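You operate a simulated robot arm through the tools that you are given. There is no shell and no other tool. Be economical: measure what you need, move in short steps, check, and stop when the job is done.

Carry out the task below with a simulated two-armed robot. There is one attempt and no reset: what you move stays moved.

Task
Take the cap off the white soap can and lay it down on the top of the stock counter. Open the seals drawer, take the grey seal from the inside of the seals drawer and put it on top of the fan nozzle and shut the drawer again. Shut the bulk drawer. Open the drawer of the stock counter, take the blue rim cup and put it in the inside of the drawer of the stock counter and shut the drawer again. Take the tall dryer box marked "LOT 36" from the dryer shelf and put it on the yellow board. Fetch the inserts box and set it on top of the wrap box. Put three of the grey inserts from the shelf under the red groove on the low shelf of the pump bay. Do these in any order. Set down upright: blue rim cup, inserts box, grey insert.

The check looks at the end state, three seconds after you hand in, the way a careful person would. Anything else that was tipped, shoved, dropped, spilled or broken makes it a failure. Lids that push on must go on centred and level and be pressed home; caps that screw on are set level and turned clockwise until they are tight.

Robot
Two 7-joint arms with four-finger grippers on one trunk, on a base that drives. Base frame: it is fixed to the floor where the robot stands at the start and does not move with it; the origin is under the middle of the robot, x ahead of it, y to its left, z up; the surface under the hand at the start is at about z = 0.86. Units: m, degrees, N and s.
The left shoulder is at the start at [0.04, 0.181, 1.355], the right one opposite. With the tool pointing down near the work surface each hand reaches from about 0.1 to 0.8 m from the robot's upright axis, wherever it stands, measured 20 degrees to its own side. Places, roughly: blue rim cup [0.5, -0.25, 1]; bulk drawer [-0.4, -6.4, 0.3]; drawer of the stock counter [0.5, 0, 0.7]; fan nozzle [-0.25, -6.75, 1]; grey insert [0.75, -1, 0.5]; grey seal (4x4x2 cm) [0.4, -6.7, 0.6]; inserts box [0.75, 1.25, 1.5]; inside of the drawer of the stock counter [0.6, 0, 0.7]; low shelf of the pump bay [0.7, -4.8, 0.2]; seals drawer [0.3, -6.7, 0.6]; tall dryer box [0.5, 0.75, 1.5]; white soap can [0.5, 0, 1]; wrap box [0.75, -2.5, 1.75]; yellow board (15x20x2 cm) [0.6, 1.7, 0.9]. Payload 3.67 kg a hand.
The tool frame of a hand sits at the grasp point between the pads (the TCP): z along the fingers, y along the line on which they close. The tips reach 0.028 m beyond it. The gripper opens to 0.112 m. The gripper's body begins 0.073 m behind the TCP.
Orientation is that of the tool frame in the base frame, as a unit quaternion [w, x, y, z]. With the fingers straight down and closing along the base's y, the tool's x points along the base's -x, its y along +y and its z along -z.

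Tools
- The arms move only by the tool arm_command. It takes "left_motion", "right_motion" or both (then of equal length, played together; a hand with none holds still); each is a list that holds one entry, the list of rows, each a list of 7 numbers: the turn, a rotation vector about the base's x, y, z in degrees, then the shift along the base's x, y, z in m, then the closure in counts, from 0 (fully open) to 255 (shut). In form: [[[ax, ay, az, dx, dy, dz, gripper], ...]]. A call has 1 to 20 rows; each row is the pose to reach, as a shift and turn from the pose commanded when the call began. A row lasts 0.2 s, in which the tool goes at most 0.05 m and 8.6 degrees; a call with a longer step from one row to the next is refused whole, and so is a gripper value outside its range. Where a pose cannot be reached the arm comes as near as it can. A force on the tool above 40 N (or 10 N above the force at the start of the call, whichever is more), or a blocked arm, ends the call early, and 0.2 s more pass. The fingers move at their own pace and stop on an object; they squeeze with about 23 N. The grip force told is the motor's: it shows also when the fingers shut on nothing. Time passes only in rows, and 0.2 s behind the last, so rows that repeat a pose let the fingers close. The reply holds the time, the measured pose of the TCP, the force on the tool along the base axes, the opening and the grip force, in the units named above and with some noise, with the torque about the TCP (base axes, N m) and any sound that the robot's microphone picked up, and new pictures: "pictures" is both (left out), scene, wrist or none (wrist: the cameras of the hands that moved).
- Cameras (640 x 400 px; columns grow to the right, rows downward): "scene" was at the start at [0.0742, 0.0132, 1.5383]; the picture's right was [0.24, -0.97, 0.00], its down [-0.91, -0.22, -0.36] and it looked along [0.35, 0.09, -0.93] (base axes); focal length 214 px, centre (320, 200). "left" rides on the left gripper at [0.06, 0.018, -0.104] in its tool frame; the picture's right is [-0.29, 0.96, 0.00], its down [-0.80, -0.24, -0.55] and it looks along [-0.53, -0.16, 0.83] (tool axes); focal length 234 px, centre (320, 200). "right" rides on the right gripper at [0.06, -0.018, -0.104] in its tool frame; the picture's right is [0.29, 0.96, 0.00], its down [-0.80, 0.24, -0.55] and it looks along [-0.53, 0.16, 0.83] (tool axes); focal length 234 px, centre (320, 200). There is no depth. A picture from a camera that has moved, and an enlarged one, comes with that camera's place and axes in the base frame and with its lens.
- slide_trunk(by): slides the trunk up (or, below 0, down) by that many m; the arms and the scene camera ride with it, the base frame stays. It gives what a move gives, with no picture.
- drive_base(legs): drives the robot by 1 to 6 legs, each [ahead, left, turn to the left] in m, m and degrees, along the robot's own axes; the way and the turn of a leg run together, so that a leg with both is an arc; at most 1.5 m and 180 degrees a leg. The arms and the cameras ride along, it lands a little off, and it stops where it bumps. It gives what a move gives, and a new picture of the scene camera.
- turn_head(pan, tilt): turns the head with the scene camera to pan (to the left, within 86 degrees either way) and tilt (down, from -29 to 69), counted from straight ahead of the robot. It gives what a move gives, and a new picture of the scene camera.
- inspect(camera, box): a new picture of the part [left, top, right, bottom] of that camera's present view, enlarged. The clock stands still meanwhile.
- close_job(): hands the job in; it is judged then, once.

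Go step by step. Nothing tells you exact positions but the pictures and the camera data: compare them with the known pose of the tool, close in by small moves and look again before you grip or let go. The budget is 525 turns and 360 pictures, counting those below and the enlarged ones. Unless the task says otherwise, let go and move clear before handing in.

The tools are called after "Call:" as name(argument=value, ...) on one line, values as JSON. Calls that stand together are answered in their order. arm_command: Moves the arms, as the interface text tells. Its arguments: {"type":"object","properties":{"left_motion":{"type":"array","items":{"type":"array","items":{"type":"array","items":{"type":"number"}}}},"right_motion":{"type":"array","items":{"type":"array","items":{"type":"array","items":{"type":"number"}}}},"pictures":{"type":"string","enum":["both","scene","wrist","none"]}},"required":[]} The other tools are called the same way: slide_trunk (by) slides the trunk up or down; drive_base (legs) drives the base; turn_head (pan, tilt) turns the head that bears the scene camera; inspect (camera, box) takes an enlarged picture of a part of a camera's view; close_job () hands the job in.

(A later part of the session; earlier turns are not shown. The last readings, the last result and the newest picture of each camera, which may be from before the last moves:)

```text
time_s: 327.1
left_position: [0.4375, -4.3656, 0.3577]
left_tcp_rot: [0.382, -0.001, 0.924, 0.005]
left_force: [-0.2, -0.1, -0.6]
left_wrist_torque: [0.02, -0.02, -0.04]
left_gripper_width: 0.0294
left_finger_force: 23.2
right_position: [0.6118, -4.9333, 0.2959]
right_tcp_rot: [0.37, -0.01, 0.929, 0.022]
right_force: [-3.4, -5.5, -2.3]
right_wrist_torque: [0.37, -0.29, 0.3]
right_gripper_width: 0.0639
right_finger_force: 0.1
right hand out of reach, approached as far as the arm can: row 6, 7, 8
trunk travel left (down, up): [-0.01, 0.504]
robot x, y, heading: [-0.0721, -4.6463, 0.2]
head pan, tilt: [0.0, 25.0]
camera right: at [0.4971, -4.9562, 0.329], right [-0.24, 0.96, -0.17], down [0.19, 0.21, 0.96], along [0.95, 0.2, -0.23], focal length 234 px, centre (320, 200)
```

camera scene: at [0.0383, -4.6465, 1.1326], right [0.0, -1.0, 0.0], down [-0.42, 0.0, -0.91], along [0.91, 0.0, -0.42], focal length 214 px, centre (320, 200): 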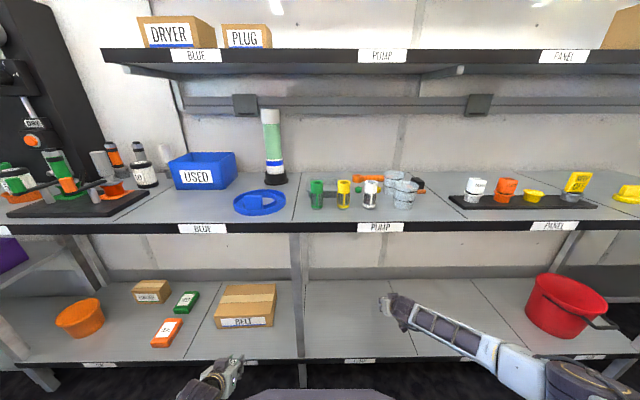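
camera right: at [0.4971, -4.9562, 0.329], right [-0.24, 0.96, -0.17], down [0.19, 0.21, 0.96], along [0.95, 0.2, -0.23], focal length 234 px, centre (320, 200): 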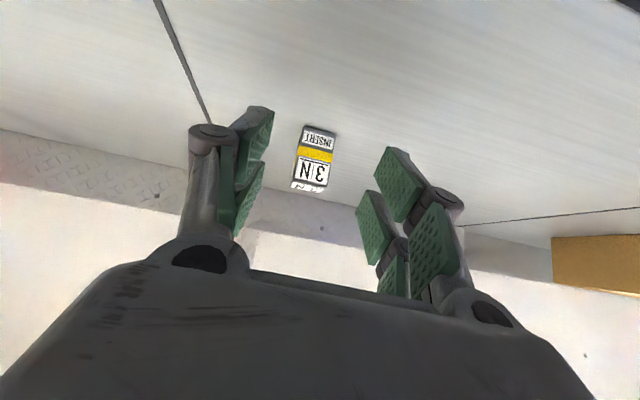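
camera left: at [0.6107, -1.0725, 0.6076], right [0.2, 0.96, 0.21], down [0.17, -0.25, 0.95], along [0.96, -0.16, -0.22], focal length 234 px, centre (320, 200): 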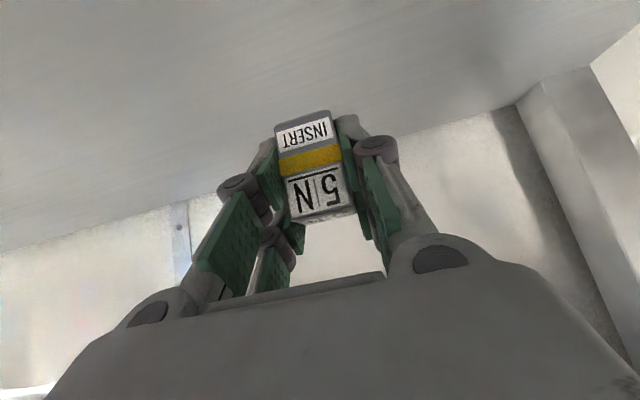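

3N stands upright. The right arm senses slight contact, so I leave by backing the base.

Call:
drive_base(legs=[[-0.3, 0, 0]])

Call:
inspect(camera="scene", box=[240, 180, 560, 380])

```text
time_s: 329.2
left_position: [0.1366, -4.3652, 0.3575]
left_tcp_rot: [0.383, 0.0, 0.924, 0.004]
left_force: [0.9, -0.3, -1.1]
left_wrist_torque: [-0.03, 0.01, 0.0]
left_gripper_width: 0.0296
left_finger_force: 22.6
right_position: [0.3145, -4.9305, 0.2975]
right_tcp_rot: [0.373, -0.01, 0.928, 0.027]
right_force: [-0.2, -0.3, 0.1]
right_wrist_torque: [-0.01, 0.01, -0.01]
right_gripper_width: 0.0635
right_finger_force: 0.1
trunk travel left (down, up): [-0.01, 0.504]
robot x, y, heading: [-0.3759, -4.6493, 0.2]
head pan, tilt: [0.0, 25.0]
camera scene: at [-0.2632, -4.6467, 1.1328], right [0.0, -1.0, 0.0], down [-0.42, 0.0, -0.91], along [0.91, 0.0, -0.42], focal length 214 px, centre (320, 200)
```

scene: 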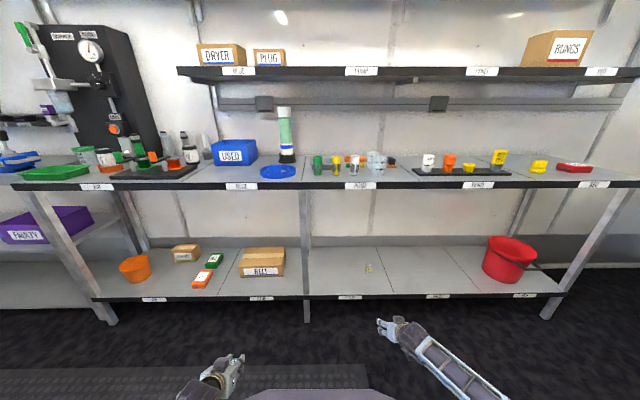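

```text
2.00 times, centred on (400, 280) of scene
camera zoom: at [-0.2632, -4.6467, 1.1328], right [0.0, -1.0, 0.0], down [-0.42, 0.0, -0.91], along [0.91, 0.0, -0.42], focal length 429 px, centre (160, 40)
```

zoom: 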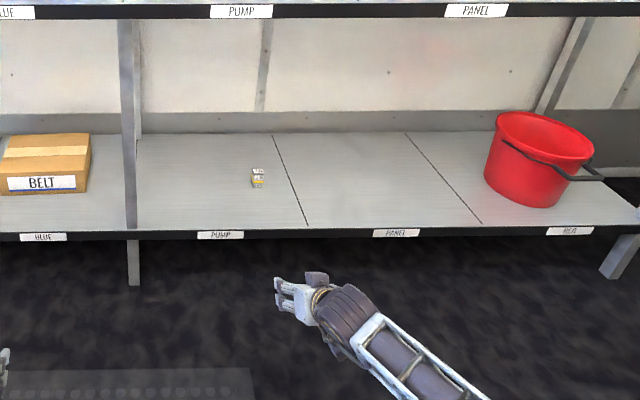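

Now the left insert: I tuck the right hand back, extend the left, and shift right 0.43 m.

Call:
arm_command(left_motion=[[[0, 0, 0, 0.04, 0, 0, 220], [0, 0, 0, 0.08, 0, 0, 220], [0, 0, 0, 0.12, 0, 0, 220], [0, 0, 0, 0.15, 0, -0.01, 220], [0, 0, 0, 0.17, 0, -0.02, 220]]], right_motion=[[[0, 0, 0, -0.03, 0, 0.03, 110], [0, 0, 0, -0.06, 0, 0.06, 110], [0, 0, 0, -0.09, 0, 0.09, 110], [0, 0, 0, -0.12, 0, 0.12, 110], [0, 0, 0, -0.15, 0, 0.15, 110]]], pictures="none")

Call:
drive_base(legs=[[0, -0.435, 0]])

```text
time_s: 330.4
left_position: [0.3081, -4.3645, 0.3351]
left_tcp_rot: [0.382, -0.001, 0.924, 0.004]
left_force: [-0.6, 0.1, -2.1]
left_wrist_torque: [0.01, -0.05, 0.0]
left_gripper_width: 0.0299
left_finger_force: 23.0
right_position: [0.1551, -4.9615, 0.4229]
right_tcp_rot: [0.371, -0.01, 0.928, 0.026]
right_force: [1.1, 0.0, -0.1]
right_wrist_torque: [0.02, 0.01, 0.02]
right_gripper_width: 0.0633
right_finger_force: 0.0
right hand out of reach, approached as far as the arm can: row 1, 2, 3, 4, 5
trunk travel left (down, up): [-0.01, 0.504]
robot x, y, heading: [-0.3748, -4.6461, 0.1]
head pan, tilt: [0.0, 25.0]
```

```text
time_s: 333.1
left_position: [0.309, -4.8005, 0.3375]
left_tcp_rot: [0.383, -0.001, 0.924, 0.005]
left_force: [1.1, -0.9, -1.4]
left_wrist_torque: [-0.01, 0.0, 0.0]
left_gripper_width: 0.0296
left_finger_force: 22.9
right_position: [0.1557, -5.3941, 0.4226]
right_tcp_rot: [0.372, -0.009, 0.928, 0.027]
right_force: [0.5, -0.2, 1.2]
right_wrist_torque: [0.0, 0.0, -0.03]
right_gripper_width: 0.0636
right_finger_force: 0.2
trunk travel left (down, up): [-0.01, 0.504]
robot x, y, heading: [-0.3765, -5.0817, -0.1]
head pan, tilt: [0.0, 25.0]
camera scene: at [-0.262, -5.0811, 1.1328], right [0.0, -1.0, 0.0], down [-0.42, 0.0, -0.91], along [0.91, 0.0, -0.42], focal length 214 px, centre (320, 200)
```

scene: 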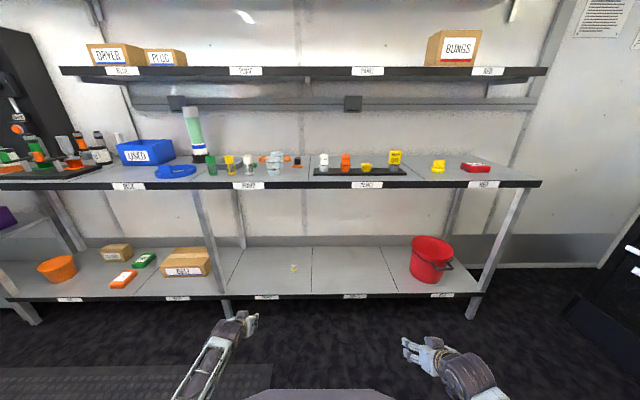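

Call:
drive_base(legs=[[0.365, 0, 0]])

Call:
arm_command(left_motion=[[[0, 0, 0, 0, 0, -0.025, 220], [0, 0, 0, 0, 0, -0.05, 220], [0, 0, 0, 0, 0, -0.065, 220]]], pictures="both")

```text
time_s: 335.5
left_position: [0.6759, -4.799, 0.3368]
left_tcp_rot: [0.382, 0.0, 0.924, 0.004]
left_force: [-0.2, -0.4, -2.0]
left_wrist_torque: [0.01, 0.03, 0.02]
left_gripper_width: 0.0296
left_finger_force: 23.0
right_position: [0.5238, -5.3936, 0.4218]
right_tcp_rot: [0.371, -0.011, 0.928, 0.028]
right_force: [1.2, -0.1, 0.6]
right_wrist_torque: [0.0, -0.02, 0.04]
right_gripper_width: 0.0637
right_finger_force: 0.1
trunk travel left (down, up): [-0.01, 0.504]
robot x, y, heading: [-0.0055, -5.0815, 0.2]
head pan, tilt: [0.0, 25.0]
camera scene: at [0.1061, -5.0801, 1.1327], right [0.0, -1.0, 0.0], down [-0.42, 0.0, -0.91], along [0.91, 0.0, -0.42], focal length 214 px, centre (320, 200)
```

scene: 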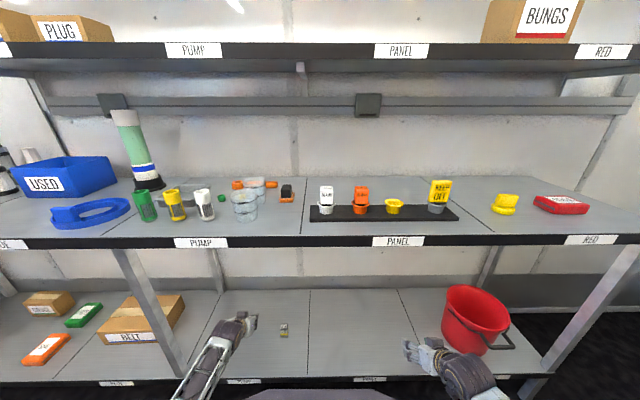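

```text
time_s: 336.3
left_position: [0.6756, -4.7987, 0.2724]
left_tcp_rot: [0.382, 0.0, 0.924, 0.005]
left_force: [1.5, 0.8, -0.1]
left_wrist_torque: [0.02, -0.01, 0.03]
left_gripper_width: 0.0298
left_finger_force: 22.8
right_position: [0.5236, -5.3933, 0.4222]
right_tcp_rot: [0.372, -0.01, 0.928, 0.028]
right_force: [-0.4, 0.5, 0.0]
right_wrist_torque: [-0.02, 0.02, 0.0]
right_gripper_width: 0.0635
right_finger_force: 0.0
trunk travel left (down, up): [-0.01, 0.504]
robot x, y, heading: [-0.0066, -5.0815, 0.2]
head pan, tilt: [0.0, 25.0]
camera scene: at [0.1058, -5.0801, 1.1328], right [0.0, -1.0, 0.0], down [-0.42, 0.0, -0.91], along [0.91, 0.0, -0.42], focal length 214 px, centre (320, 200)
camera left: at [0.559, -4.7822, 0.3039], right [0.2, 0.96, 0.21], down [0.17, -0.25, 0.95], along [0.96, -0.15, -0.22], focal length 234 px, centre (320, 200)
```

scene: 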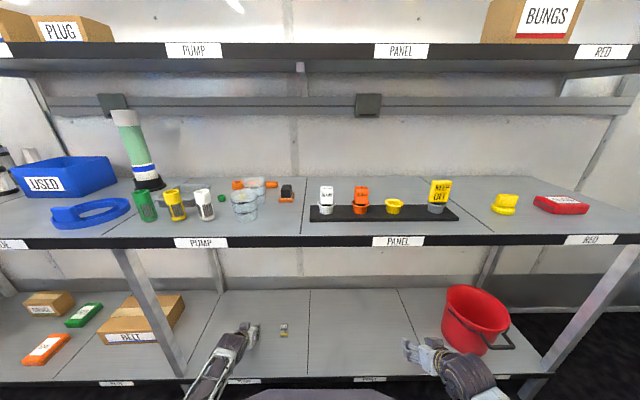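
left: 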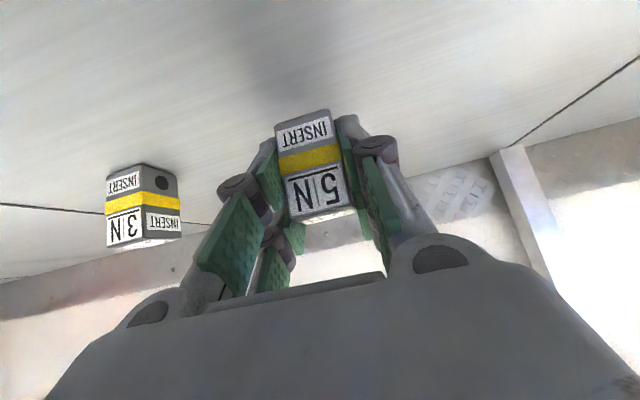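

Call:
arm_command(left_motion=[[[0, 0, 0, 0, 0, -0.004, 220], [0, 0, 0, 0, 0, -0.008, 220], [0, 0, 0, 0, 0, -0.012, 220]]], pictures="none")

Call:
arm_command(left_motion=[[[0, 0, 0, 0, 0, -0.002, 220], [0, 0, 0, 0, 0, -0.004, 220]]], pictures="none")

```text
time_s: 337.1
left_position: [0.6753, -4.799, 0.2595]
left_tcp_rot: [0.383, -0.001, 0.924, 0.005]
left_force: [-0.6, -0.3, -2.1]
left_wrist_torque: [0.0, 0.01, 0.01]
left_gripper_width: 0.0293
left_finger_force: 23.1
right_position: [0.5234, -5.3924, 0.4214]
right_tcp_rot: [0.371, -0.009, 0.928, 0.028]
right_force: [0.1, 1.1, 0.2]
right_wrist_torque: [-0.05, -0.01, -0.01]
right_gripper_width: 0.0637
right_finger_force: 0.2
trunk travel left (down, up): [-0.01, 0.504]
robot x, y, heading: [-0.0071, -5.0767, 0.3]
head pan, tilt: [0.0, 25.0]
```

```text
time_s: 337.7
left_position: [0.6771, -4.8008, 0.2568]
left_tcp_rot: [0.384, -0.001, 0.923, 0.005]
left_force: [-2.7, -0.9, 8.5]
left_wrist_torque: [-0.13, 0.13, -0.05]
left_gripper_width: 0.0295
left_finger_force: 23.3
right_position: [0.5223, -5.3936, 0.4231]
right_tcp_rot: [0.371, -0.009, 0.928, 0.027]
right_force: [-0.1, 0.2, -1.1]
right_wrist_torque: [0.02, -0.01, -0.02]
right_gripper_width: 0.0636
right_finger_force: 0.1
trunk travel left (down, up): [-0.01, 0.504]
robot x, y, heading: [-0.0022, -5.0808, -0.1]
head pan, tilt: [0.0, 25.0]
```

Contact at 0.257. I release and withdraw along the finger line.

Call:
arm_command(left_motion=[[[0, 0, 0, 0, 0, 0.001, 180], [0, 0, 0, 0, 0, 0.001, 140], [0, 0, 0, 0, 0, 0.001, 110], [0, 0, 0, 0, 0, 0.001, 110], [0, 0, 0, -0.015, 0, 0.016, 110], [0, 0, 0, -0.035, 0, 0.036, 110], [0, 0, 0, -0.06, 0, 0.06, 110]]], pictures="wrist")

```text
time_s: 339.3
left_position: [0.6162, -4.7992, 0.3161]
left_tcp_rot: [0.382, -0.001, 0.924, 0.005]
left_force: [-0.1, -0.8, 0.2]
left_wrist_torque: [-0.01, 0.0, 0.02]
left_gripper_width: 0.0635
left_finger_force: 0.1
right_position: [0.5238, -5.3928, 0.4224]
right_tcp_rot: [0.371, -0.01, 0.928, 0.027]
right_force: [0.3, -0.1, -0.6]
right_wrist_torque: [-0.02, -0.03, 0.0]
right_gripper_width: 0.0637
right_finger_force: 0.0
trunk travel left (down, up): [-0.01, 0.504]
robot x, y, heading: [-0.006, -5.0775, -0.2]
head pan, tilt: [0.0, 25.0]
camera left: at [0.4988, -4.7828, 0.3475], right [0.2, 0.96, 0.21], down [0.17, -0.25, 0.95], along [0.96, -0.15, -0.22], focal length 234 px, centre (320, 200)
```

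left: 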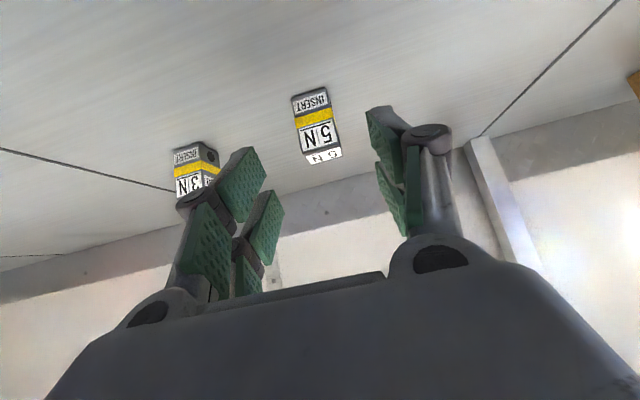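

Two inserts stand in the pump bay. I go back for 5L: back off, raise the left hand to z≈0.6 and drive north.

Call:
drive_base(legs=[[-0.65, 0, 0]])

Call:
arm_command(left_motion=[[[0, 0, 0, 0, 0, 0.04, 110], [0, 0, 0, 0, 0, 0.08, 110], [0, 0, 0, 0, 0, 0.12, 110], [0, 0, 0, 0, 0, 0.16, 110], [0, 0, 0, 0, 0, 0.2, 110], [0, 0, 0, 0, 0, 0.24, 110], [0, 0, 0, 0, 0, 0.275, 110]]], pictures="none")

Call:
drive_base(legs=[[0, 1.5, 0], [0, 1.5, 0], [0, 0.82, 0]])

```text
time_s: 343.1
left_position: [-0.0437, -4.7999, 0.3165]
left_tcp_rot: [0.383, -0.001, 0.924, 0.005]
left_force: [-1.1, -0.4, 0.8]
left_wrist_torque: [0.01, -0.01, 0.05]
left_gripper_width: 0.0639
left_finger_force: 0.0
right_position: [-0.1338, -5.3945, 0.4227]
right_tcp_rot: [0.371, -0.012, 0.928, 0.029]
right_force: [-0.2, -0.2, 0.3]
right_wrist_torque: [-0.01, -0.02, 0.02]
right_gripper_width: 0.0635
right_finger_force: 0.1
trunk travel left (down, up): [-0.01, 0.504]
robot x, y, heading: [-0.6618, -5.0844, 0.6]
head pan, tilt: [0.0, 25.0]
camera scene: at [-0.5531, -5.0822, 1.1328], right [0.01, -1.0, 0.0], down [-0.42, 0.0, -0.91], along [0.91, 0.01, -0.42], focal length 214 px, centre (320, 200)
```

scene: 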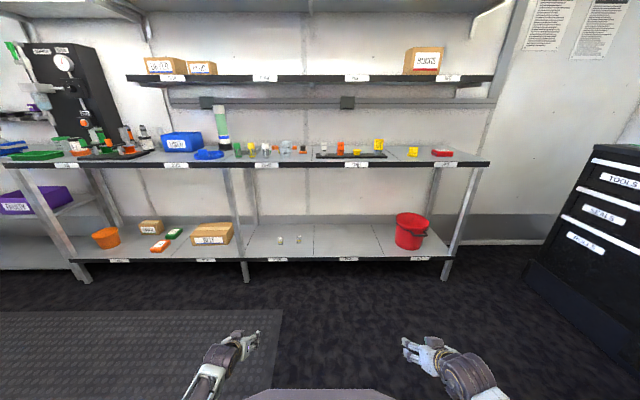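

```text
time_s: 344.6
left_position: [-0.0443, -4.799, 0.5909]
left_tcp_rot: [0.381, -0.002, 0.924, 0.005]
left_force: [0.3, -0.5, -0.3]
left_wrist_torque: [0.0, 0.02, 0.01]
left_gripper_width: 0.0638
left_finger_force: 0.2
right_position: [-0.1335, -5.3944, 0.4222]
right_tcp_rot: [0.371, -0.013, 0.928, 0.029]
right_force: [0.2, -0.1, -0.5]
right_wrist_torque: [0.0, 0.01, -0.02]
right_gripper_width: 0.0637
right_finger_force: 0.0
trunk travel left (down, up): [-0.01, 0.504]
robot x, y, heading: [-0.6627, -5.0799, 0.3]
head pan, tilt: [0.0, 25.0]
```

```text
time_s: 363.7
left_position: [-0.0787, -0.9756, 0.5903]
left_tcp_rot: [0.381, -0.004, 0.924, 0.006]
left_force: [0.2, 0.3, 0.5]
left_wrist_torque: [-0.02, 0.0, -0.01]
left_gripper_width: 0.0638
left_finger_force: 0.0
right_position: [-0.1661, -1.5718, 0.4219]
right_tcp_rot: [0.371, -0.013, 0.928, 0.029]
right_force: [-0.3, 0.2, -0.1]
right_wrist_torque: [0.01, 0.01, 0.01]
right_gripper_width: 0.0636
right_finger_force: 0.0
trunk travel left (down, up): [-0.01, 0.504]
robot x, y, heading: [-0.6982, -1.2612, 0.4]
head pan, tilt: [0.0, 25.0]
camera scene: at [-0.5862, -1.2608, 1.1328], right [0.01, -1.0, 0.0], down [-0.42, 0.0, -0.91], along [0.91, 0.01, -0.42], focal length 214 px, centre (320, 200)
```

scene: 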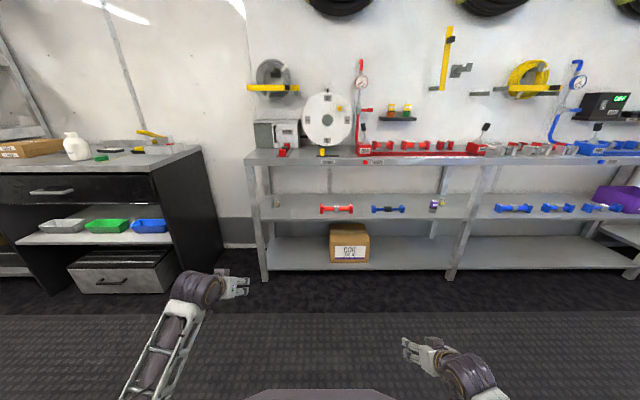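

Call:
inspect(camera="scene", box=[240, 150, 360, 240])

Call:
inspect(camera="left", box=[200, 60, 560, 285])

Call:
inspect(camera="scene", box=[40, 110, 200, 180])

```text
4.44 times, centred on (300, 195) of scene
camera zoom: at [-0.5862, -1.2608, 1.1328], right [0.01, -1.0, 0.0], down [-0.42, 0.0, -0.91], along [0.91, 0.01, -0.42], focal length 953 px, centre (409, 222)
```

zoom: 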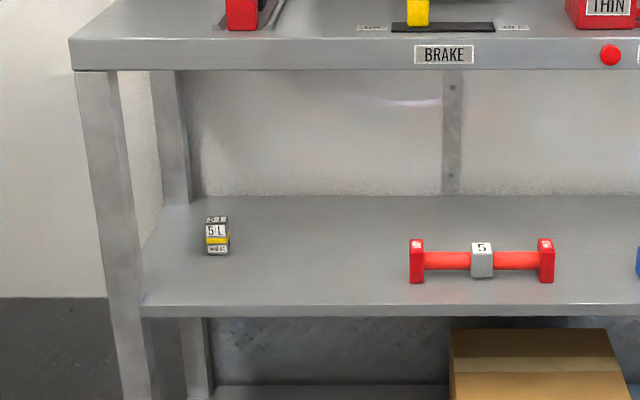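

```text
1.78 times, centred on (380, 172) of left
camera zoom: at [-0.1951, -0.96, 0.6223], right [0.19, 0.96, 0.21], down [0.18, -0.25, 0.95], along [0.97, -0.15, -0.22], focal length 416 px, centre (213, 249)
```

zoom: 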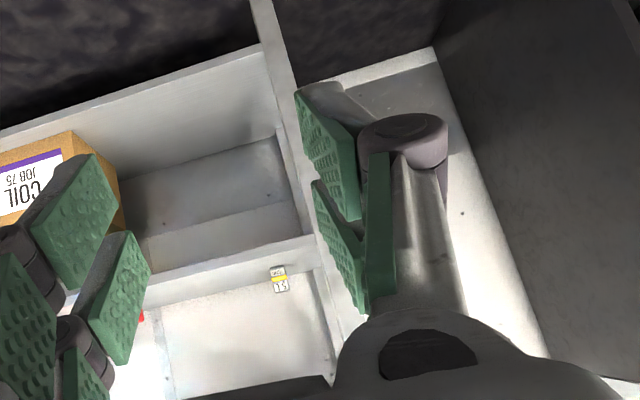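

```text
4.00 times, centred on (120, 145) of scene
camera zoom: at [-0.5862, -1.2608, 1.1328], right [0.01, -1.0, 0.0], down [-0.42, 0.0, -0.91], along [0.91, 0.01, -0.42], focal length 858 px, centre (1120, 420)
```

zoom: 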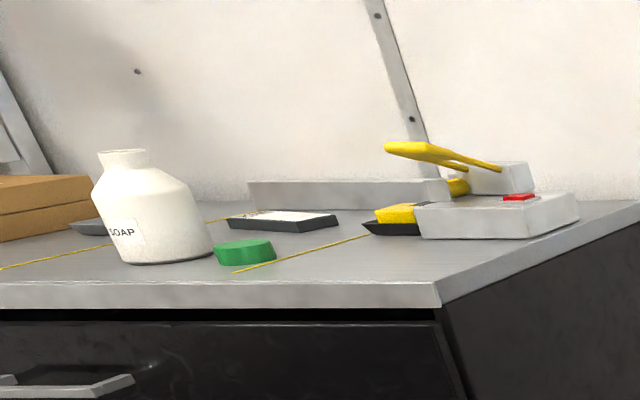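

5L stands at ≈(0.665, −0.972), near the bench's left leg. I yaw the left hand 20° to the left so it comes in clear of the leg, then drive up.

Call:
arm_command(left_motion=[[[0, 0, 7, 0, -0.01, 0, 110], [0, 0, 14, 0, -0.02, 0, 110], [0, 0, 20, 0, -0.03, 0, 110]]], pictures="none")

Call:
drive_base(legs=[[0.62, 0, -0.4]])

Call:
inspect(camera="left", box=[0, 0, 640, 400])

```text
time_s: 364.5
left_position: [-0.0771, -1.0069, 0.5905]
left_tcp_rot: [0.377, -0.165, 0.909, 0.074]
left_force: [0.1, 0.5, -0.1]
left_wrist_torque: [0.01, -0.01, 0.0]
left_gripper_width: 0.0635
left_finger_force: 0.0
right_position: [-0.1656, -1.5711, 0.4219]
right_tcp_rot: [0.371, -0.013, 0.928, 0.029]
right_force: [-0.5, 0.6, 0.1]
right_wrist_torque: [0.0, -0.01, -0.01]
right_gripper_width: 0.0638
right_finger_force: 0.0
trunk travel left (down, up): [-0.01, 0.504]
robot x, y, heading: [-0.6974, -1.2599, 0.3]
head pan, tilt: [0.0, 25.0]
```

```text
time_s: 368.1
left_position: [0.552, -1.0075, 0.5916]
left_tcp_rot: [0.375, -0.161, 0.91, 0.071]
left_force: [0.2, 0.3, 0.2]
left_wrist_torque: [0.02, -0.01, -0.01]
left_gripper_width: 0.0637
left_finger_force: 0.1
right_position: [0.4584, -1.5722, 0.4217]
right_tcp_rot: [0.371, -0.009, 0.928, 0.027]
right_force: [0.0, -0.2, -0.6]
right_wrist_torque: [0.02, -0.01, 0.01]
right_gripper_width: 0.0638
right_finger_force: 0.0
trunk travel left (down, up): [-0.01, 0.504]
robot x, y, heading: [-0.0712, -1.2569, 0.1]
head pan, tilt: [0.0, 25.0]
camera scene: at [0.0412, -1.2587, 1.1327], right [0.0, -1.0, 0.0], down [-0.42, 0.0, -0.91], along [0.91, 0.0, -0.42], focal length 214 px, centre (320, 200)
```

scene: 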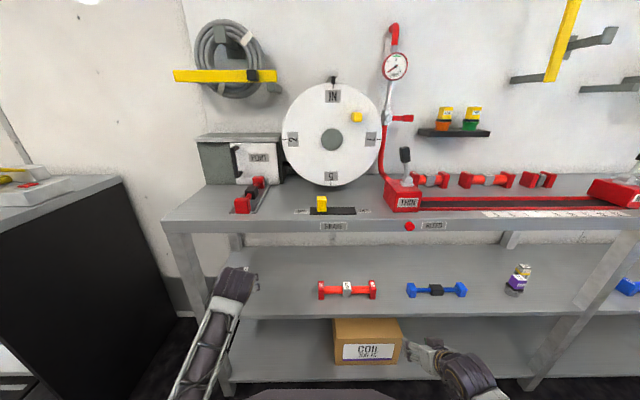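

```text
1.00 times, centred on (320, 200) of left (not enlarged: the box is as wide or as high as the picture)
camera zoom: at [0.4349, -1.0311, 0.6225], right [-0.14, 0.97, 0.21], down [0.25, -0.17, 0.95], along [0.96, 0.19, -0.22], focal length 234 px, centre (320, 200)
```

zoom: 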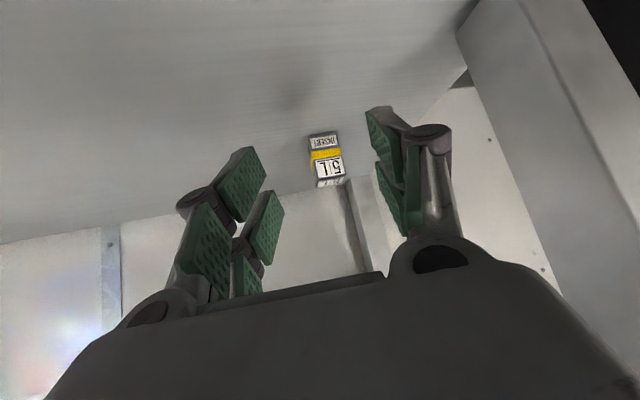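

Call:
arm_command(left_motion=[[[0, 0, 0, 0.02, 0.007, 0, 110], [0, 0, 0, 0.04, 0.0145, 0, 110], [0, 0, 0, 0.055, 0.02, -0.004, 110]]], pictures="wrist")

```text
time_s: 368.9
left_position: [0.6058, -0.9869, 0.5865]
left_tcp_rot: [0.376, -0.162, 0.91, 0.072]
left_force: [-0.5, -0.8, -0.2]
left_wrist_torque: [0.0, 0.03, 0.0]
left_gripper_width: 0.0636
left_finger_force: 0.0
right_position: [0.4581, -1.5723, 0.4224]
right_tcp_rot: [0.371, -0.01, 0.928, 0.028]
right_force: [0.0, -0.3, -0.2]
right_wrist_torque: [0.01, -0.01, 0.02]
right_gripper_width: 0.0636
right_finger_force: 0.0
trunk travel left (down, up): [-0.01, 0.504]
robot x, y, heading: [-0.0715, -1.2601, 0.3]
head pan, tilt: [0.0, 25.0]
camera left: at [0.4894, -1.0109, 0.6188], right [-0.14, 0.97, 0.21], down [0.25, -0.17, 0.95], along [0.96, 0.18, -0.22], focal length 234 px, centre (320, 200)
```

left: 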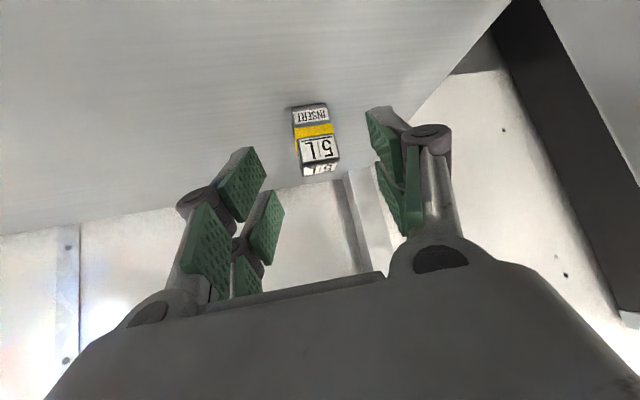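

Call:
arm_command(left_motion=[[[0, 0, 0, 0.02, 0.0, 0, 110], [0, 0, 0, 0.034, 0.005, -0.015, 110], [0, 0, 0, 0.05, 0.011, -0.033, 110], [0, 0, 0, 0.066, 0.0175, -0.05, 110]]], pictures="wrist")

```text
time_s: 369.9
left_position: [0.6727, -0.9701, 0.536]
left_tcp_rot: [0.376, -0.161, 0.91, 0.072]
left_force: [-0.2, 0.0, 0.7]
left_wrist_torque: [0.04, 0.01, -0.01]
left_gripper_width: 0.0637
left_finger_force: 0.1
right_position: [0.4588, -1.572, 0.422]
right_tcp_rot: [0.372, -0.01, 0.928, 0.027]
right_force: [1.0, 0.2, 0.4]
right_wrist_torque: [0.01, 0.0, 0.03]
right_gripper_width: 0.0638
right_finger_force: 0.2
trunk travel left (down, up): [-0.01, 0.504]
robot x, y, heading: [-0.072, -1.2606, 0.1]
head pan, tilt: [0.0, 25.0]
camera left: at [0.5564, -0.9938, 0.5683], right [-0.14, 0.97, 0.21], down [0.25, -0.17, 0.95], along [0.96, 0.18, -0.22], focal length 234 px, centre (320, 200)
```

left: 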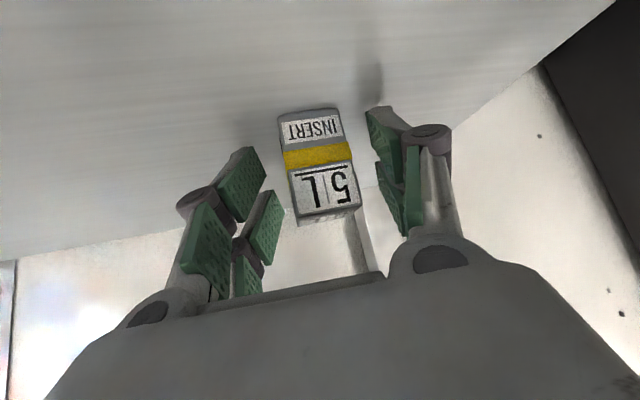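

Well centred between the fingers; I close and lift.

Call:
arm_command(left_motion=[[[0, 0, 0, 0, 0, 0, 150], [0, 0, 0, 0, 0, 0, 200], [0, 0, 0, 0, 0, 0, 220], [0, 0, 0, 0, 0, 0, 220], [0, 0, 0, 0, 0, 0.015, 220], [0, 0, 0, 0, 0, 0.03, 220], [0, 0, 0, 0, 0, 0.045, 220], [0, 0, 0, -0.03, -0.011, 0.045, 220], [0, 0, 0, -0.06, -0.022, 0.045, 220]]], pictures="wrist")

```text
time_s: 371.9
left_position: [0.6115, -0.9926, 0.5825]
left_tcp_rot: [0.375, -0.159, 0.911, 0.07]
left_force: [-0.2, -0.9, -0.8]
left_wrist_torque: [-0.03, 0.02, 0.01]
left_gripper_width: 0.0294
left_finger_force: 23.4
right_position: [0.4592, -1.5719, 0.4221]
right_tcp_rot: [0.371, -0.01, 0.928, 0.028]
right_force: [1.1, 0.7, 0.5]
right_wrist_torque: [0.04, -0.01, -0.03]
right_gripper_width: 0.0633
right_finger_force: 0.1
trunk travel left (down, up): [-0.01, 0.504]
robot x, y, heading: [-0.0715, -1.2618, 0.2]
head pan, tilt: [0.0, 25.0]
camera left: at [0.495, -1.0158, 0.6136], right [-0.14, 0.97, 0.21], down [0.25, -0.17, 0.95], along [0.96, 0.18, -0.22], focal length 234 px, centre (320, 200)
```

left: 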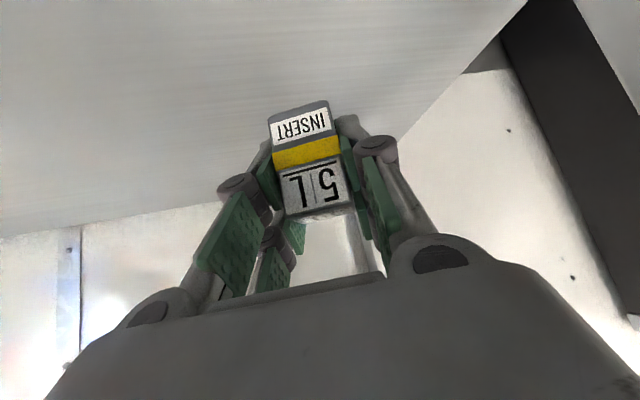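

Call:
drive_base(legs=[[-0.62, 0, 0], [0, -1.5, 0], [0, -1.5, 0], [0, -0.7, 0]])

Call:
arm_command(left_motion=[[[0, 0, -7, 0, 0, -0.04, 220], [0, 0, -14, 0, 0, -0.08, 220], [0, 0, -20, 0, 0, -0.12, 220], [0, 0, -20, 0, 0, -0.16, 220], [0, 0, -20, 0, 0, -0.2, 220], [0, 0, -20, 0, 0, -0.24, 220]]], pictures="scene")

```text
time_s: 393.4
left_position: [-0.018, -4.6847, 0.5822]
left_tcp_rot: [0.376, -0.161, 0.91, 0.07]
left_force: [0.0, -0.3, -1.2]
left_wrist_torque: [0.03, -0.01, -0.01]
left_gripper_width: 0.0294
left_finger_force: 22.8
right_position: [-0.1716, -5.2638, 0.4216]
right_tcp_rot: [0.372, -0.01, 0.928, 0.028]
right_force: [0.8, 0.1, 0.8]
right_wrist_torque: [0.01, 0.01, 0.03]
right_gripper_width: 0.0635
right_finger_force: 0.1
trunk travel left (down, up): [-0.01, 0.504]
robot x, y, heading: [-0.7001, -4.9501, -0.2]
head pan, tilt: [0.0, 25.0]
camera scene: at [-0.589, -4.9509, 1.1328], right [0.0, -1.0, 0.0], down [-0.42, 0.0, -0.91], along [0.91, 0.0, -0.42], focal length 214 px, centre (320, 200)
```

scene: 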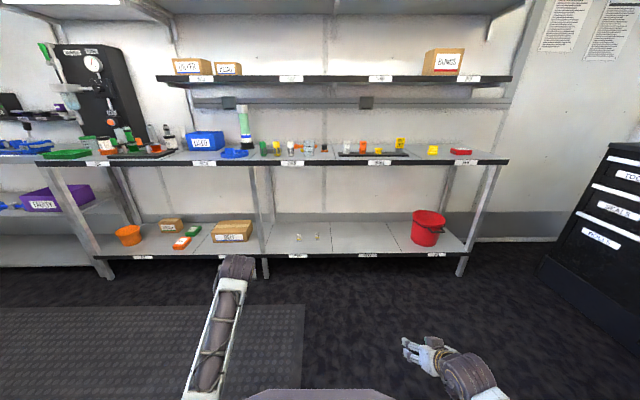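

```text
time_s: 394.8
left_position: [-0.019, -4.6834, 0.3397]
left_tcp_rot: [0.382, -0.001, 0.924, 0.004]
left_force: [-0.2, -0.9, -0.9]
left_wrist_torque: [0.0, -0.03, 0.0]
left_gripper_width: 0.0293
left_finger_force: 22.9
right_position: [-0.1719, -5.2639, 0.4214]
right_tcp_rot: [0.372, -0.011, 0.928, 0.028]
right_force: [0.7, -0.6, -0.1]
right_wrist_torque: [-0.01, 0.03, -0.02]
right_gripper_width: 0.0638
right_finger_force: 0.0
trunk travel left (down, up): [-0.01, 0.504]
robot x, y, heading: [-0.6971, -4.9518, 0.1]
head pan, tilt: [0.0, 25.0]
camera scene: at [-0.5889, -4.9506, 1.1327], right [0.0, -1.0, 0.0], down [-0.42, 0.0, -0.91], along [0.91, 0.0, -0.42], focal length 214 px, centre (320, 200)
```

scene: 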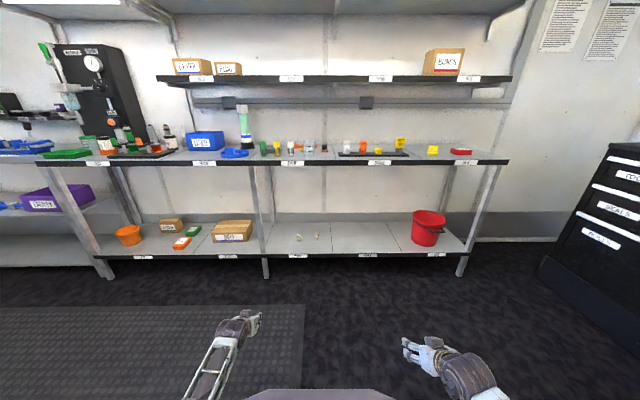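

Call:
drive_base(legs=[[0.66, -0.01, 0]])

Call:
inspect(camera="left", box=[0, 0, 640, 400])

```text
time_s: 398.6
left_position: [0.6356, -4.6838, 0.3396]
left_tcp_rot: [0.382, -0.004, 0.924, 0.006]
left_force: [-0.8, -0.2, -0.9]
left_wrist_torque: [0.01, 0.02, 0.01]
left_gripper_width: 0.0297
left_finger_force: 23.2
right_position: [0.4888, -5.2645, 0.4221]
right_tcp_rot: [0.371, -0.015, 0.928, 0.03]
right_force: [-0.6, 0.8, 0.1]
right_wrist_torque: [0.0, 0.0, 0.03]
right_gripper_width: 0.0638
right_finger_force: 0.1
trunk travel left (down, up): [-0.01, 0.504]
robot x, y, heading: [-0.0386, -4.9562, 0.6]
head pan, tilt: [0.0, 25.0]
camera scene: at [0.0684, -4.9555, 1.1327], right [0.01, -1.0, 0.0], down [-0.42, 0.0, -0.91], along [0.91, 0.01, -0.42], focal length 214 px, centre (320, 200)
```

scene: 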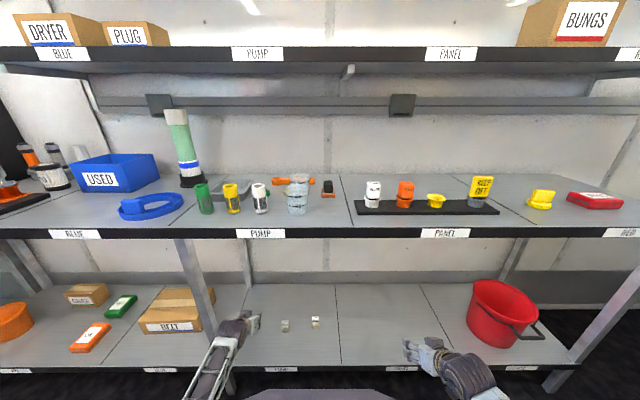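

```text
1.00 times, centred on (320, 200) of left (not enlarged: the box is as wide or as high as the picture)
camera zoom: at [0.5188, -4.6676, 0.3723], right [0.19, 0.96, 0.21], down [0.18, -0.25, 0.95], along [0.97, -0.15, -0.22], focal length 234 px, centre (320, 200)
```

zoom: 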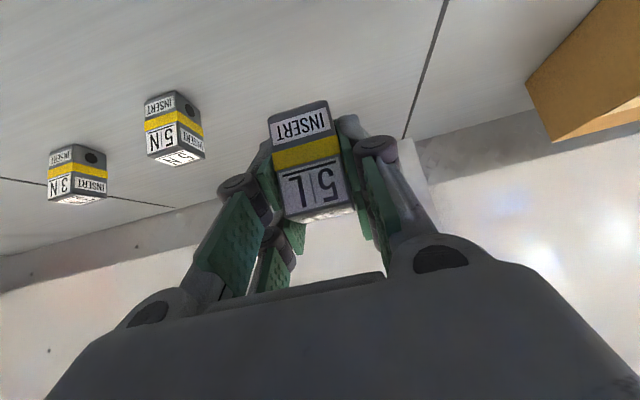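

Room is fine. I lower it to the shelf.

Call:
arm_command(left_motion=[[[0, 0, 0, 0, 0, -0.025, 220], [0, 0, 0, 0, 0, -0.05, 220], [0, 0, 0, 0, 0, -0.07, 220], [0, 0, 0, 0, 0, -0.078, 220]]], pictures="none")

Call:
arm_command(left_motion=[[[0, 0, 0, 0, 0, -0.002, 220], [0, 0, 0, 0, 0, -0.005, 220]]], pictures="none")

Call:
arm_command(left_motion=[[[0, 0, 0, 0, 0, -0.002, 220], [0, 0, 0, 0, 0, -0.003, 220]]], pictures="none")

```text
time_s: 399.6
left_position: [0.6375, -4.6833, 0.2628]
left_tcp_rot: [0.383, -0.004, 0.924, 0.006]
left_force: [-0.9, -0.3, -1.5]
left_wrist_torque: [0.0, -0.01, 0.02]
left_gripper_width: 0.0295
left_finger_force: 23.0
right_position: [0.4886, -5.2646, 0.4219]
right_tcp_rot: [0.371, -0.015, 0.928, 0.03]
right_force: [0.3, 0.2, -0.1]
right_wrist_torque: [0.02, -0.02, 0.0]
right_gripper_width: 0.0637
right_finger_force: 0.1
trunk travel left (down, up): [-0.01, 0.504]
robot x, y, heading: [-0.0452, -4.9594, 0.6]
head pan, tilt: [0.0, 25.0]
```

```text
time_s: 400.2
left_position: [0.6355, -4.6831, 0.2571]
left_tcp_rot: [0.382, -0.004, 0.924, 0.006]
left_force: [0.5, 0.6, 0.1]
left_wrist_torque: [-0.04, 0.01, 0.02]
left_gripper_width: 0.0294
left_finger_force: 23.0
right_position: [0.4895, -5.265, 0.4225]
right_tcp_rot: [0.371, -0.014, 0.928, 0.029]
right_force: [-0.2, -1.0, 0.3]
right_wrist_torque: [-0.01, 0.01, 0.0]
right_gripper_width: 0.0637
right_finger_force: 0.1
trunk travel left (down, up): [-0.01, 0.504]
robot x, y, heading: [-0.044, -4.9584, 0.6]
head pan, tilt: [0.0, 25.0]
```

```text
time_s: 400.8
left_position: [0.6371, -4.6833, 0.2572]
left_tcp_rot: [0.384, -0.004, 0.923, 0.007]
left_force: [-4.3, 0.0, 14.8]
left_wrist_torque: [-0.03, 0.38, 0.0]
left_gripper_width: 0.0295
left_finger_force: 22.6
right_position: [0.4879, -5.265, 0.4235]
right_tcp_rot: [0.372, -0.014, 0.928, 0.03]
right_force: [0.2, -1.2, 0.2]
right_wrist_torque: [-0.01, -0.01, 0.02]
right_gripper_width: 0.0638
right_finger_force: 0.0
trunk travel left (down, up): [-0.01, 0.504]
robot x, y, heading: [-0.0417, -4.9524, 0.5]
head pan, tilt: [0.0, 25.0]
```

Call:
arm_command(left_motion=[[[0, 0, 0, 0, 0, 0.001, 180], [0, 0, 0, 0, 0, 0.001, 140], [0, 0, 0, 0, 0, 0.001, 115], [0, 0, 0, 0, 0, 0.001, 115], [0, 0, 0, -0.015, 0, 0.016, 115], [0, 0, 0, -0.035, 0, 0.036, 115], [0, 0, 0, -0.06, 0, 0.06, 115]]], pictures="wrist")

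Call:
drive_base(legs=[[-0.6, 0, 0]])

Call:
inspect(camera="scene", box=[250, 210, 370, 270])

```text
time_s: 402.4
left_position: [0.5751, -4.6853, 0.3156]
left_tcp_rot: [0.382, -0.004, 0.924, 0.005]
left_force: [0.2, 0.2, 1.3]
left_wrist_torque: [0.01, 0.02, -0.03]
left_gripper_width: 0.0615
left_finger_force: 0.0
right_position: [0.4888, -5.2641, 0.4217]
right_tcp_rot: [0.372, -0.013, 0.928, 0.029]
right_force: [-0.3, -0.2, 0.1]
right_wrist_torque: [-0.01, -0.02, 0.02]
right_gripper_width: 0.0636
right_finger_force: 0.0
trunk travel left (down, up): [-0.01, 0.504]
robot x, y, heading: [-0.0424, -4.9541, 0.4]
head pan, tilt: [0.0, 25.0]
camera left: at [0.458, -4.6678, 0.3469], right [0.19, 0.96, 0.21], down [0.18, -0.25, 0.95], along [0.97, -0.15, -0.22], focal length 234 px, centre (320, 200)
```

left: 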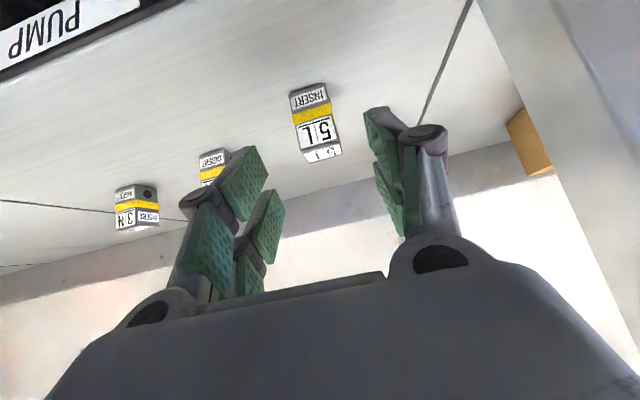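

```text
time_s: 405.9
left_position: [-0.0264, -4.688, 0.3146]
left_tcp_rot: [0.382, -0.007, 0.924, 0.007]
left_force: [-1.2, 0.7, 0.3]
left_wrist_torque: [0.01, 0.0, -0.01]
left_gripper_width: 0.0615
left_finger_force: 0.1
right_position: [-0.1108, -5.2709, 0.4215]
right_tcp_rot: [0.371, -0.017, 0.928, 0.031]
right_force: [-0.2, -0.5, 0.3]
right_wrist_torque: [0.01, -0.01, 0.02]
right_gripper_width: 0.0636
right_finger_force: 0.0
trunk travel left (down, up): [-0.01, 0.504]
robot x, y, heading: [-0.6473, -4.9701, 1.0]
head pan, tilt: [0.0, 25.0]
camera scene: at [-0.533, -4.9632, 1.1328], right [0.02, -1.0, 0.0], down [-0.42, -0.01, -0.91], along [0.91, 0.01, -0.42], focal length 214 px, centre (320, 200)
```

scene: 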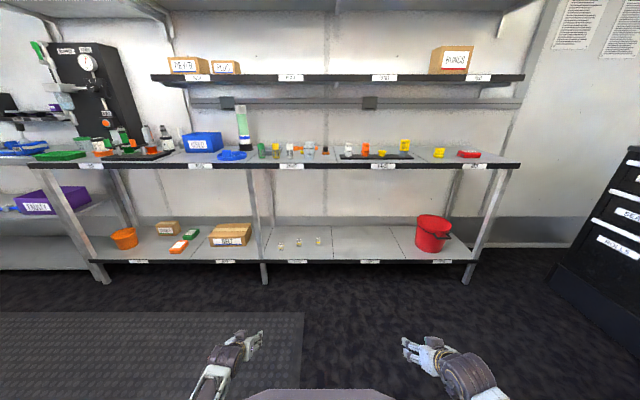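

```text
5.33 times, centred on (310, 240) of scene
camera zoom: at [-0.533, -4.9632, 1.1328], right [0.02, -1.0, 0.0], down [-0.42, -0.01, -0.91], along [0.91, 0.01, -0.42], focal length 1144 px, centre (373, -13)
```

zoom: 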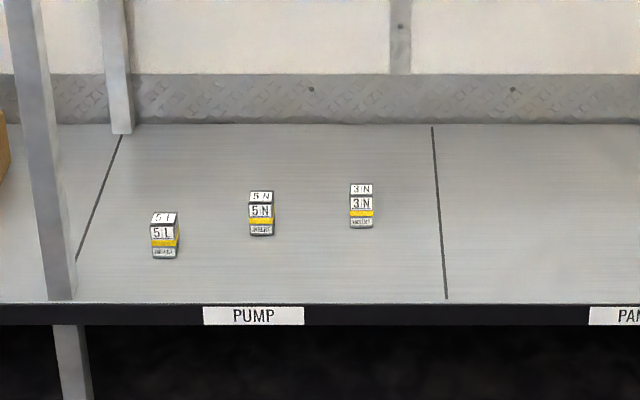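

All three inserts stand in the pump bay. Now the south end: I raise the trunk and turn to face it.

Call:
slide_trunk(by=0.4)

Call:
drive_base(legs=[[0, 0, -91]])

Call:
inspect(camera="scene", box=[120, 100, 520, 350])

```text
time_s: 409.7
left_position: [-0.0265, -4.6887, 0.7137]
left_tcp_rot: [0.382, -0.007, 0.924, 0.008]
left_force: [0.4, -0.2, 0.3]
left_wrist_torque: [0.02, -0.04, 0.0]
left_gripper_width: 0.0617
left_finger_force: 0.2
right_position: [-0.1107, -5.2707, 0.8209]
right_tcp_rot: [0.371, -0.017, 0.928, 0.031]
right_force: [0.3, -0.6, -1.3]
right_wrist_torque: [0.01, 0.02, -0.02]
right_gripper_width: 0.0638
right_finger_force: 0.1
trunk travel left (down, up): [-0.41, 0.104]
robot x, y, heading: [-0.6431, -4.9622, 0.8]
head pan, tilt: [0.0, 25.0]
```

```text
time_s: 414.4
left_position: [-0.3762, -5.587, 0.7142]
left_tcp_rot: [0.274, 0.653, 0.654, -0.267]
left_force: [0.1, -0.1, 0.0]
left_wrist_torque: [0.02, -0.02, -0.01]
left_gripper_width: 0.0615
left_finger_force: 0.0
right_position: [-0.9578, -5.4946, 0.822]
right_tcp_rot: [0.282, 0.649, 0.664, -0.242]
right_force: [0.1, 0.2, -0.3]
right_wrist_torque: [0.03, 0.02, -0.01]
right_gripper_width: 0.0636
right_finger_force: 0.0
trunk travel left (down, up): [-0.41, 0.104]
robot x, y, heading: [-0.6444, -4.9675, -89.8]
head pan, tilt: [0.0, 25.0]
camera scene: at [-0.6449, -5.0774, 1.5322], right [-1.0, 0.0, 0.0], down [0.0, 0.42, -0.91], along [0.0, -0.91, -0.42], focal length 214 px, centre (320, 200)
```

scene: 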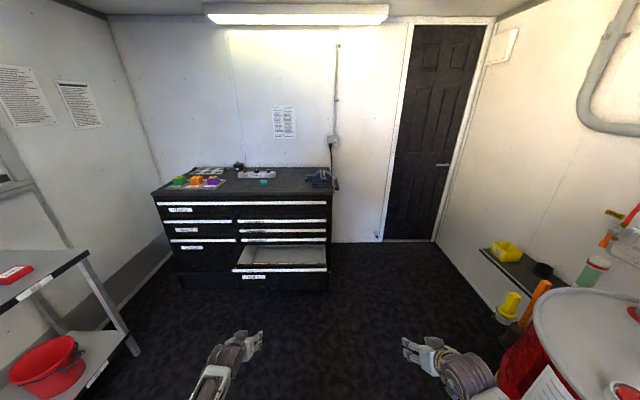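

```text
1.60 times, centred on (320, 225) of scene
camera zoom: at [-0.6449, -5.0774, 1.5322], right [-1.0, 0.0, 0.0], down [0.0, 0.42, -0.91], along [0.0, -0.91, -0.42], focal length 343 px, centre (320, 160)
```

zoom: 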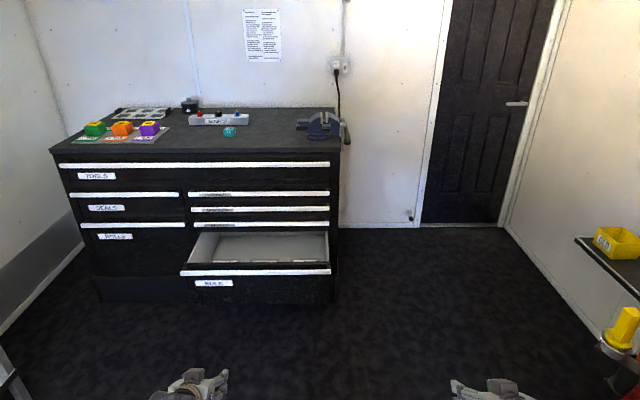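

I see the cabinet with SEALS (left, middle) and the open bottom-right BULK drawer. I drive closer for measuring.

Call:
drive_base(legs=[[0.4, 0, 0]])

Call:
turn_head(pan=0, tilt=40)

Call:
inspect(camera="scene", box=[80, 60, 400, 260])

```text
time_s: 416.9
left_position: [-0.38, -5.9893, 0.7139]
left_tcp_rot: [0.273, 0.655, 0.652, -0.267]
left_force: [-0.2, -0.1, -0.4]
left_wrist_torque: [-0.01, 0.01, 0.03]
left_gripper_width: 0.0614
left_finger_force: 0.1
right_position: [-0.9592, -5.8945, 0.8205]
right_tcp_rot: [0.282, 0.651, 0.661, -0.244]
right_force: [-0.1, -0.2, -0.5]
right_wrist_torque: [0.0, 0.0, -0.01]
right_gripper_width: 0.0638
right_finger_force: 0.0
trunk travel left (down, up): [-0.41, 0.104]
robot x, y, heading: [-0.6428, -5.3659, -90.3]
head pan, tilt: [0.0, 25.0]
camera scene: at [-0.6455, -5.4787, 1.5321], right [-1.0, 0.0, 0.0], down [0.0, 0.42, -0.91], along [0.0, -0.91, -0.42], focal length 214 px, centre (320, 200)
```

scene: 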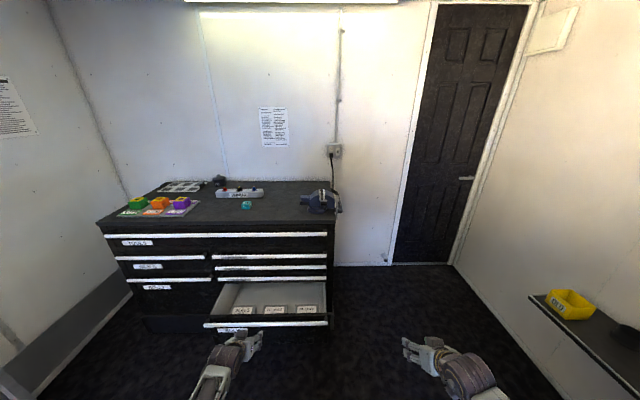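

```text
time_s: 417.7
left_position: [-0.3795, -5.9887, 0.7141]
left_tcp_rot: [0.272, 0.655, 0.652, -0.268]
left_force: [0.0, -0.8, 0.2]
left_wrist_torque: [0.0, 0.03, -0.01]
left_gripper_width: 0.0614
left_finger_force: 0.0
right_position: [-0.9595, -5.8933, 0.8219]
right_tcp_rot: [0.281, 0.651, 0.662, -0.244]
right_force: [0.2, 0.4, -0.5]
right_wrist_torque: [-0.02, 0.02, 0.01]
right_gripper_width: 0.0638
right_finger_force: 0.0
trunk travel left (down, up): [-0.41, 0.104]
robot x, y, heading: [-0.6431, -5.367, -90.2]
head pan, tilt: [0.0, 40.0]
camera scene: at [-0.6456, -5.4711, 1.5089], right [-1.0, 0.0, 0.0], down [0.0, 0.64, -0.77], along [0.0, -0.77, -0.64], focal length 214 px, centre (320, 200)
```

scene: 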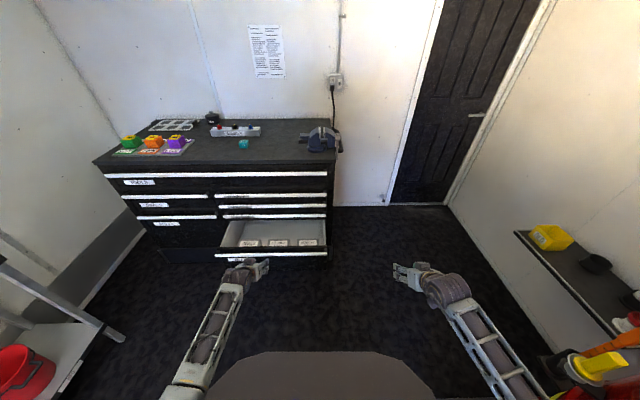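

```text
2.00 times, centred on (240, 160) of scene
camera zoom: at [-0.6456, -5.4711, 1.5089], right [-1.0, 0.0, 0.0], down [0.0, 0.64, -0.77], along [0.0, -0.77, -0.64], focal length 429 px, centre (480, 280)
```

zoom: 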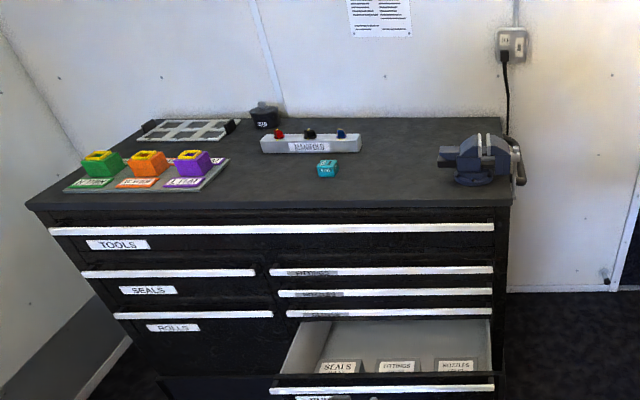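

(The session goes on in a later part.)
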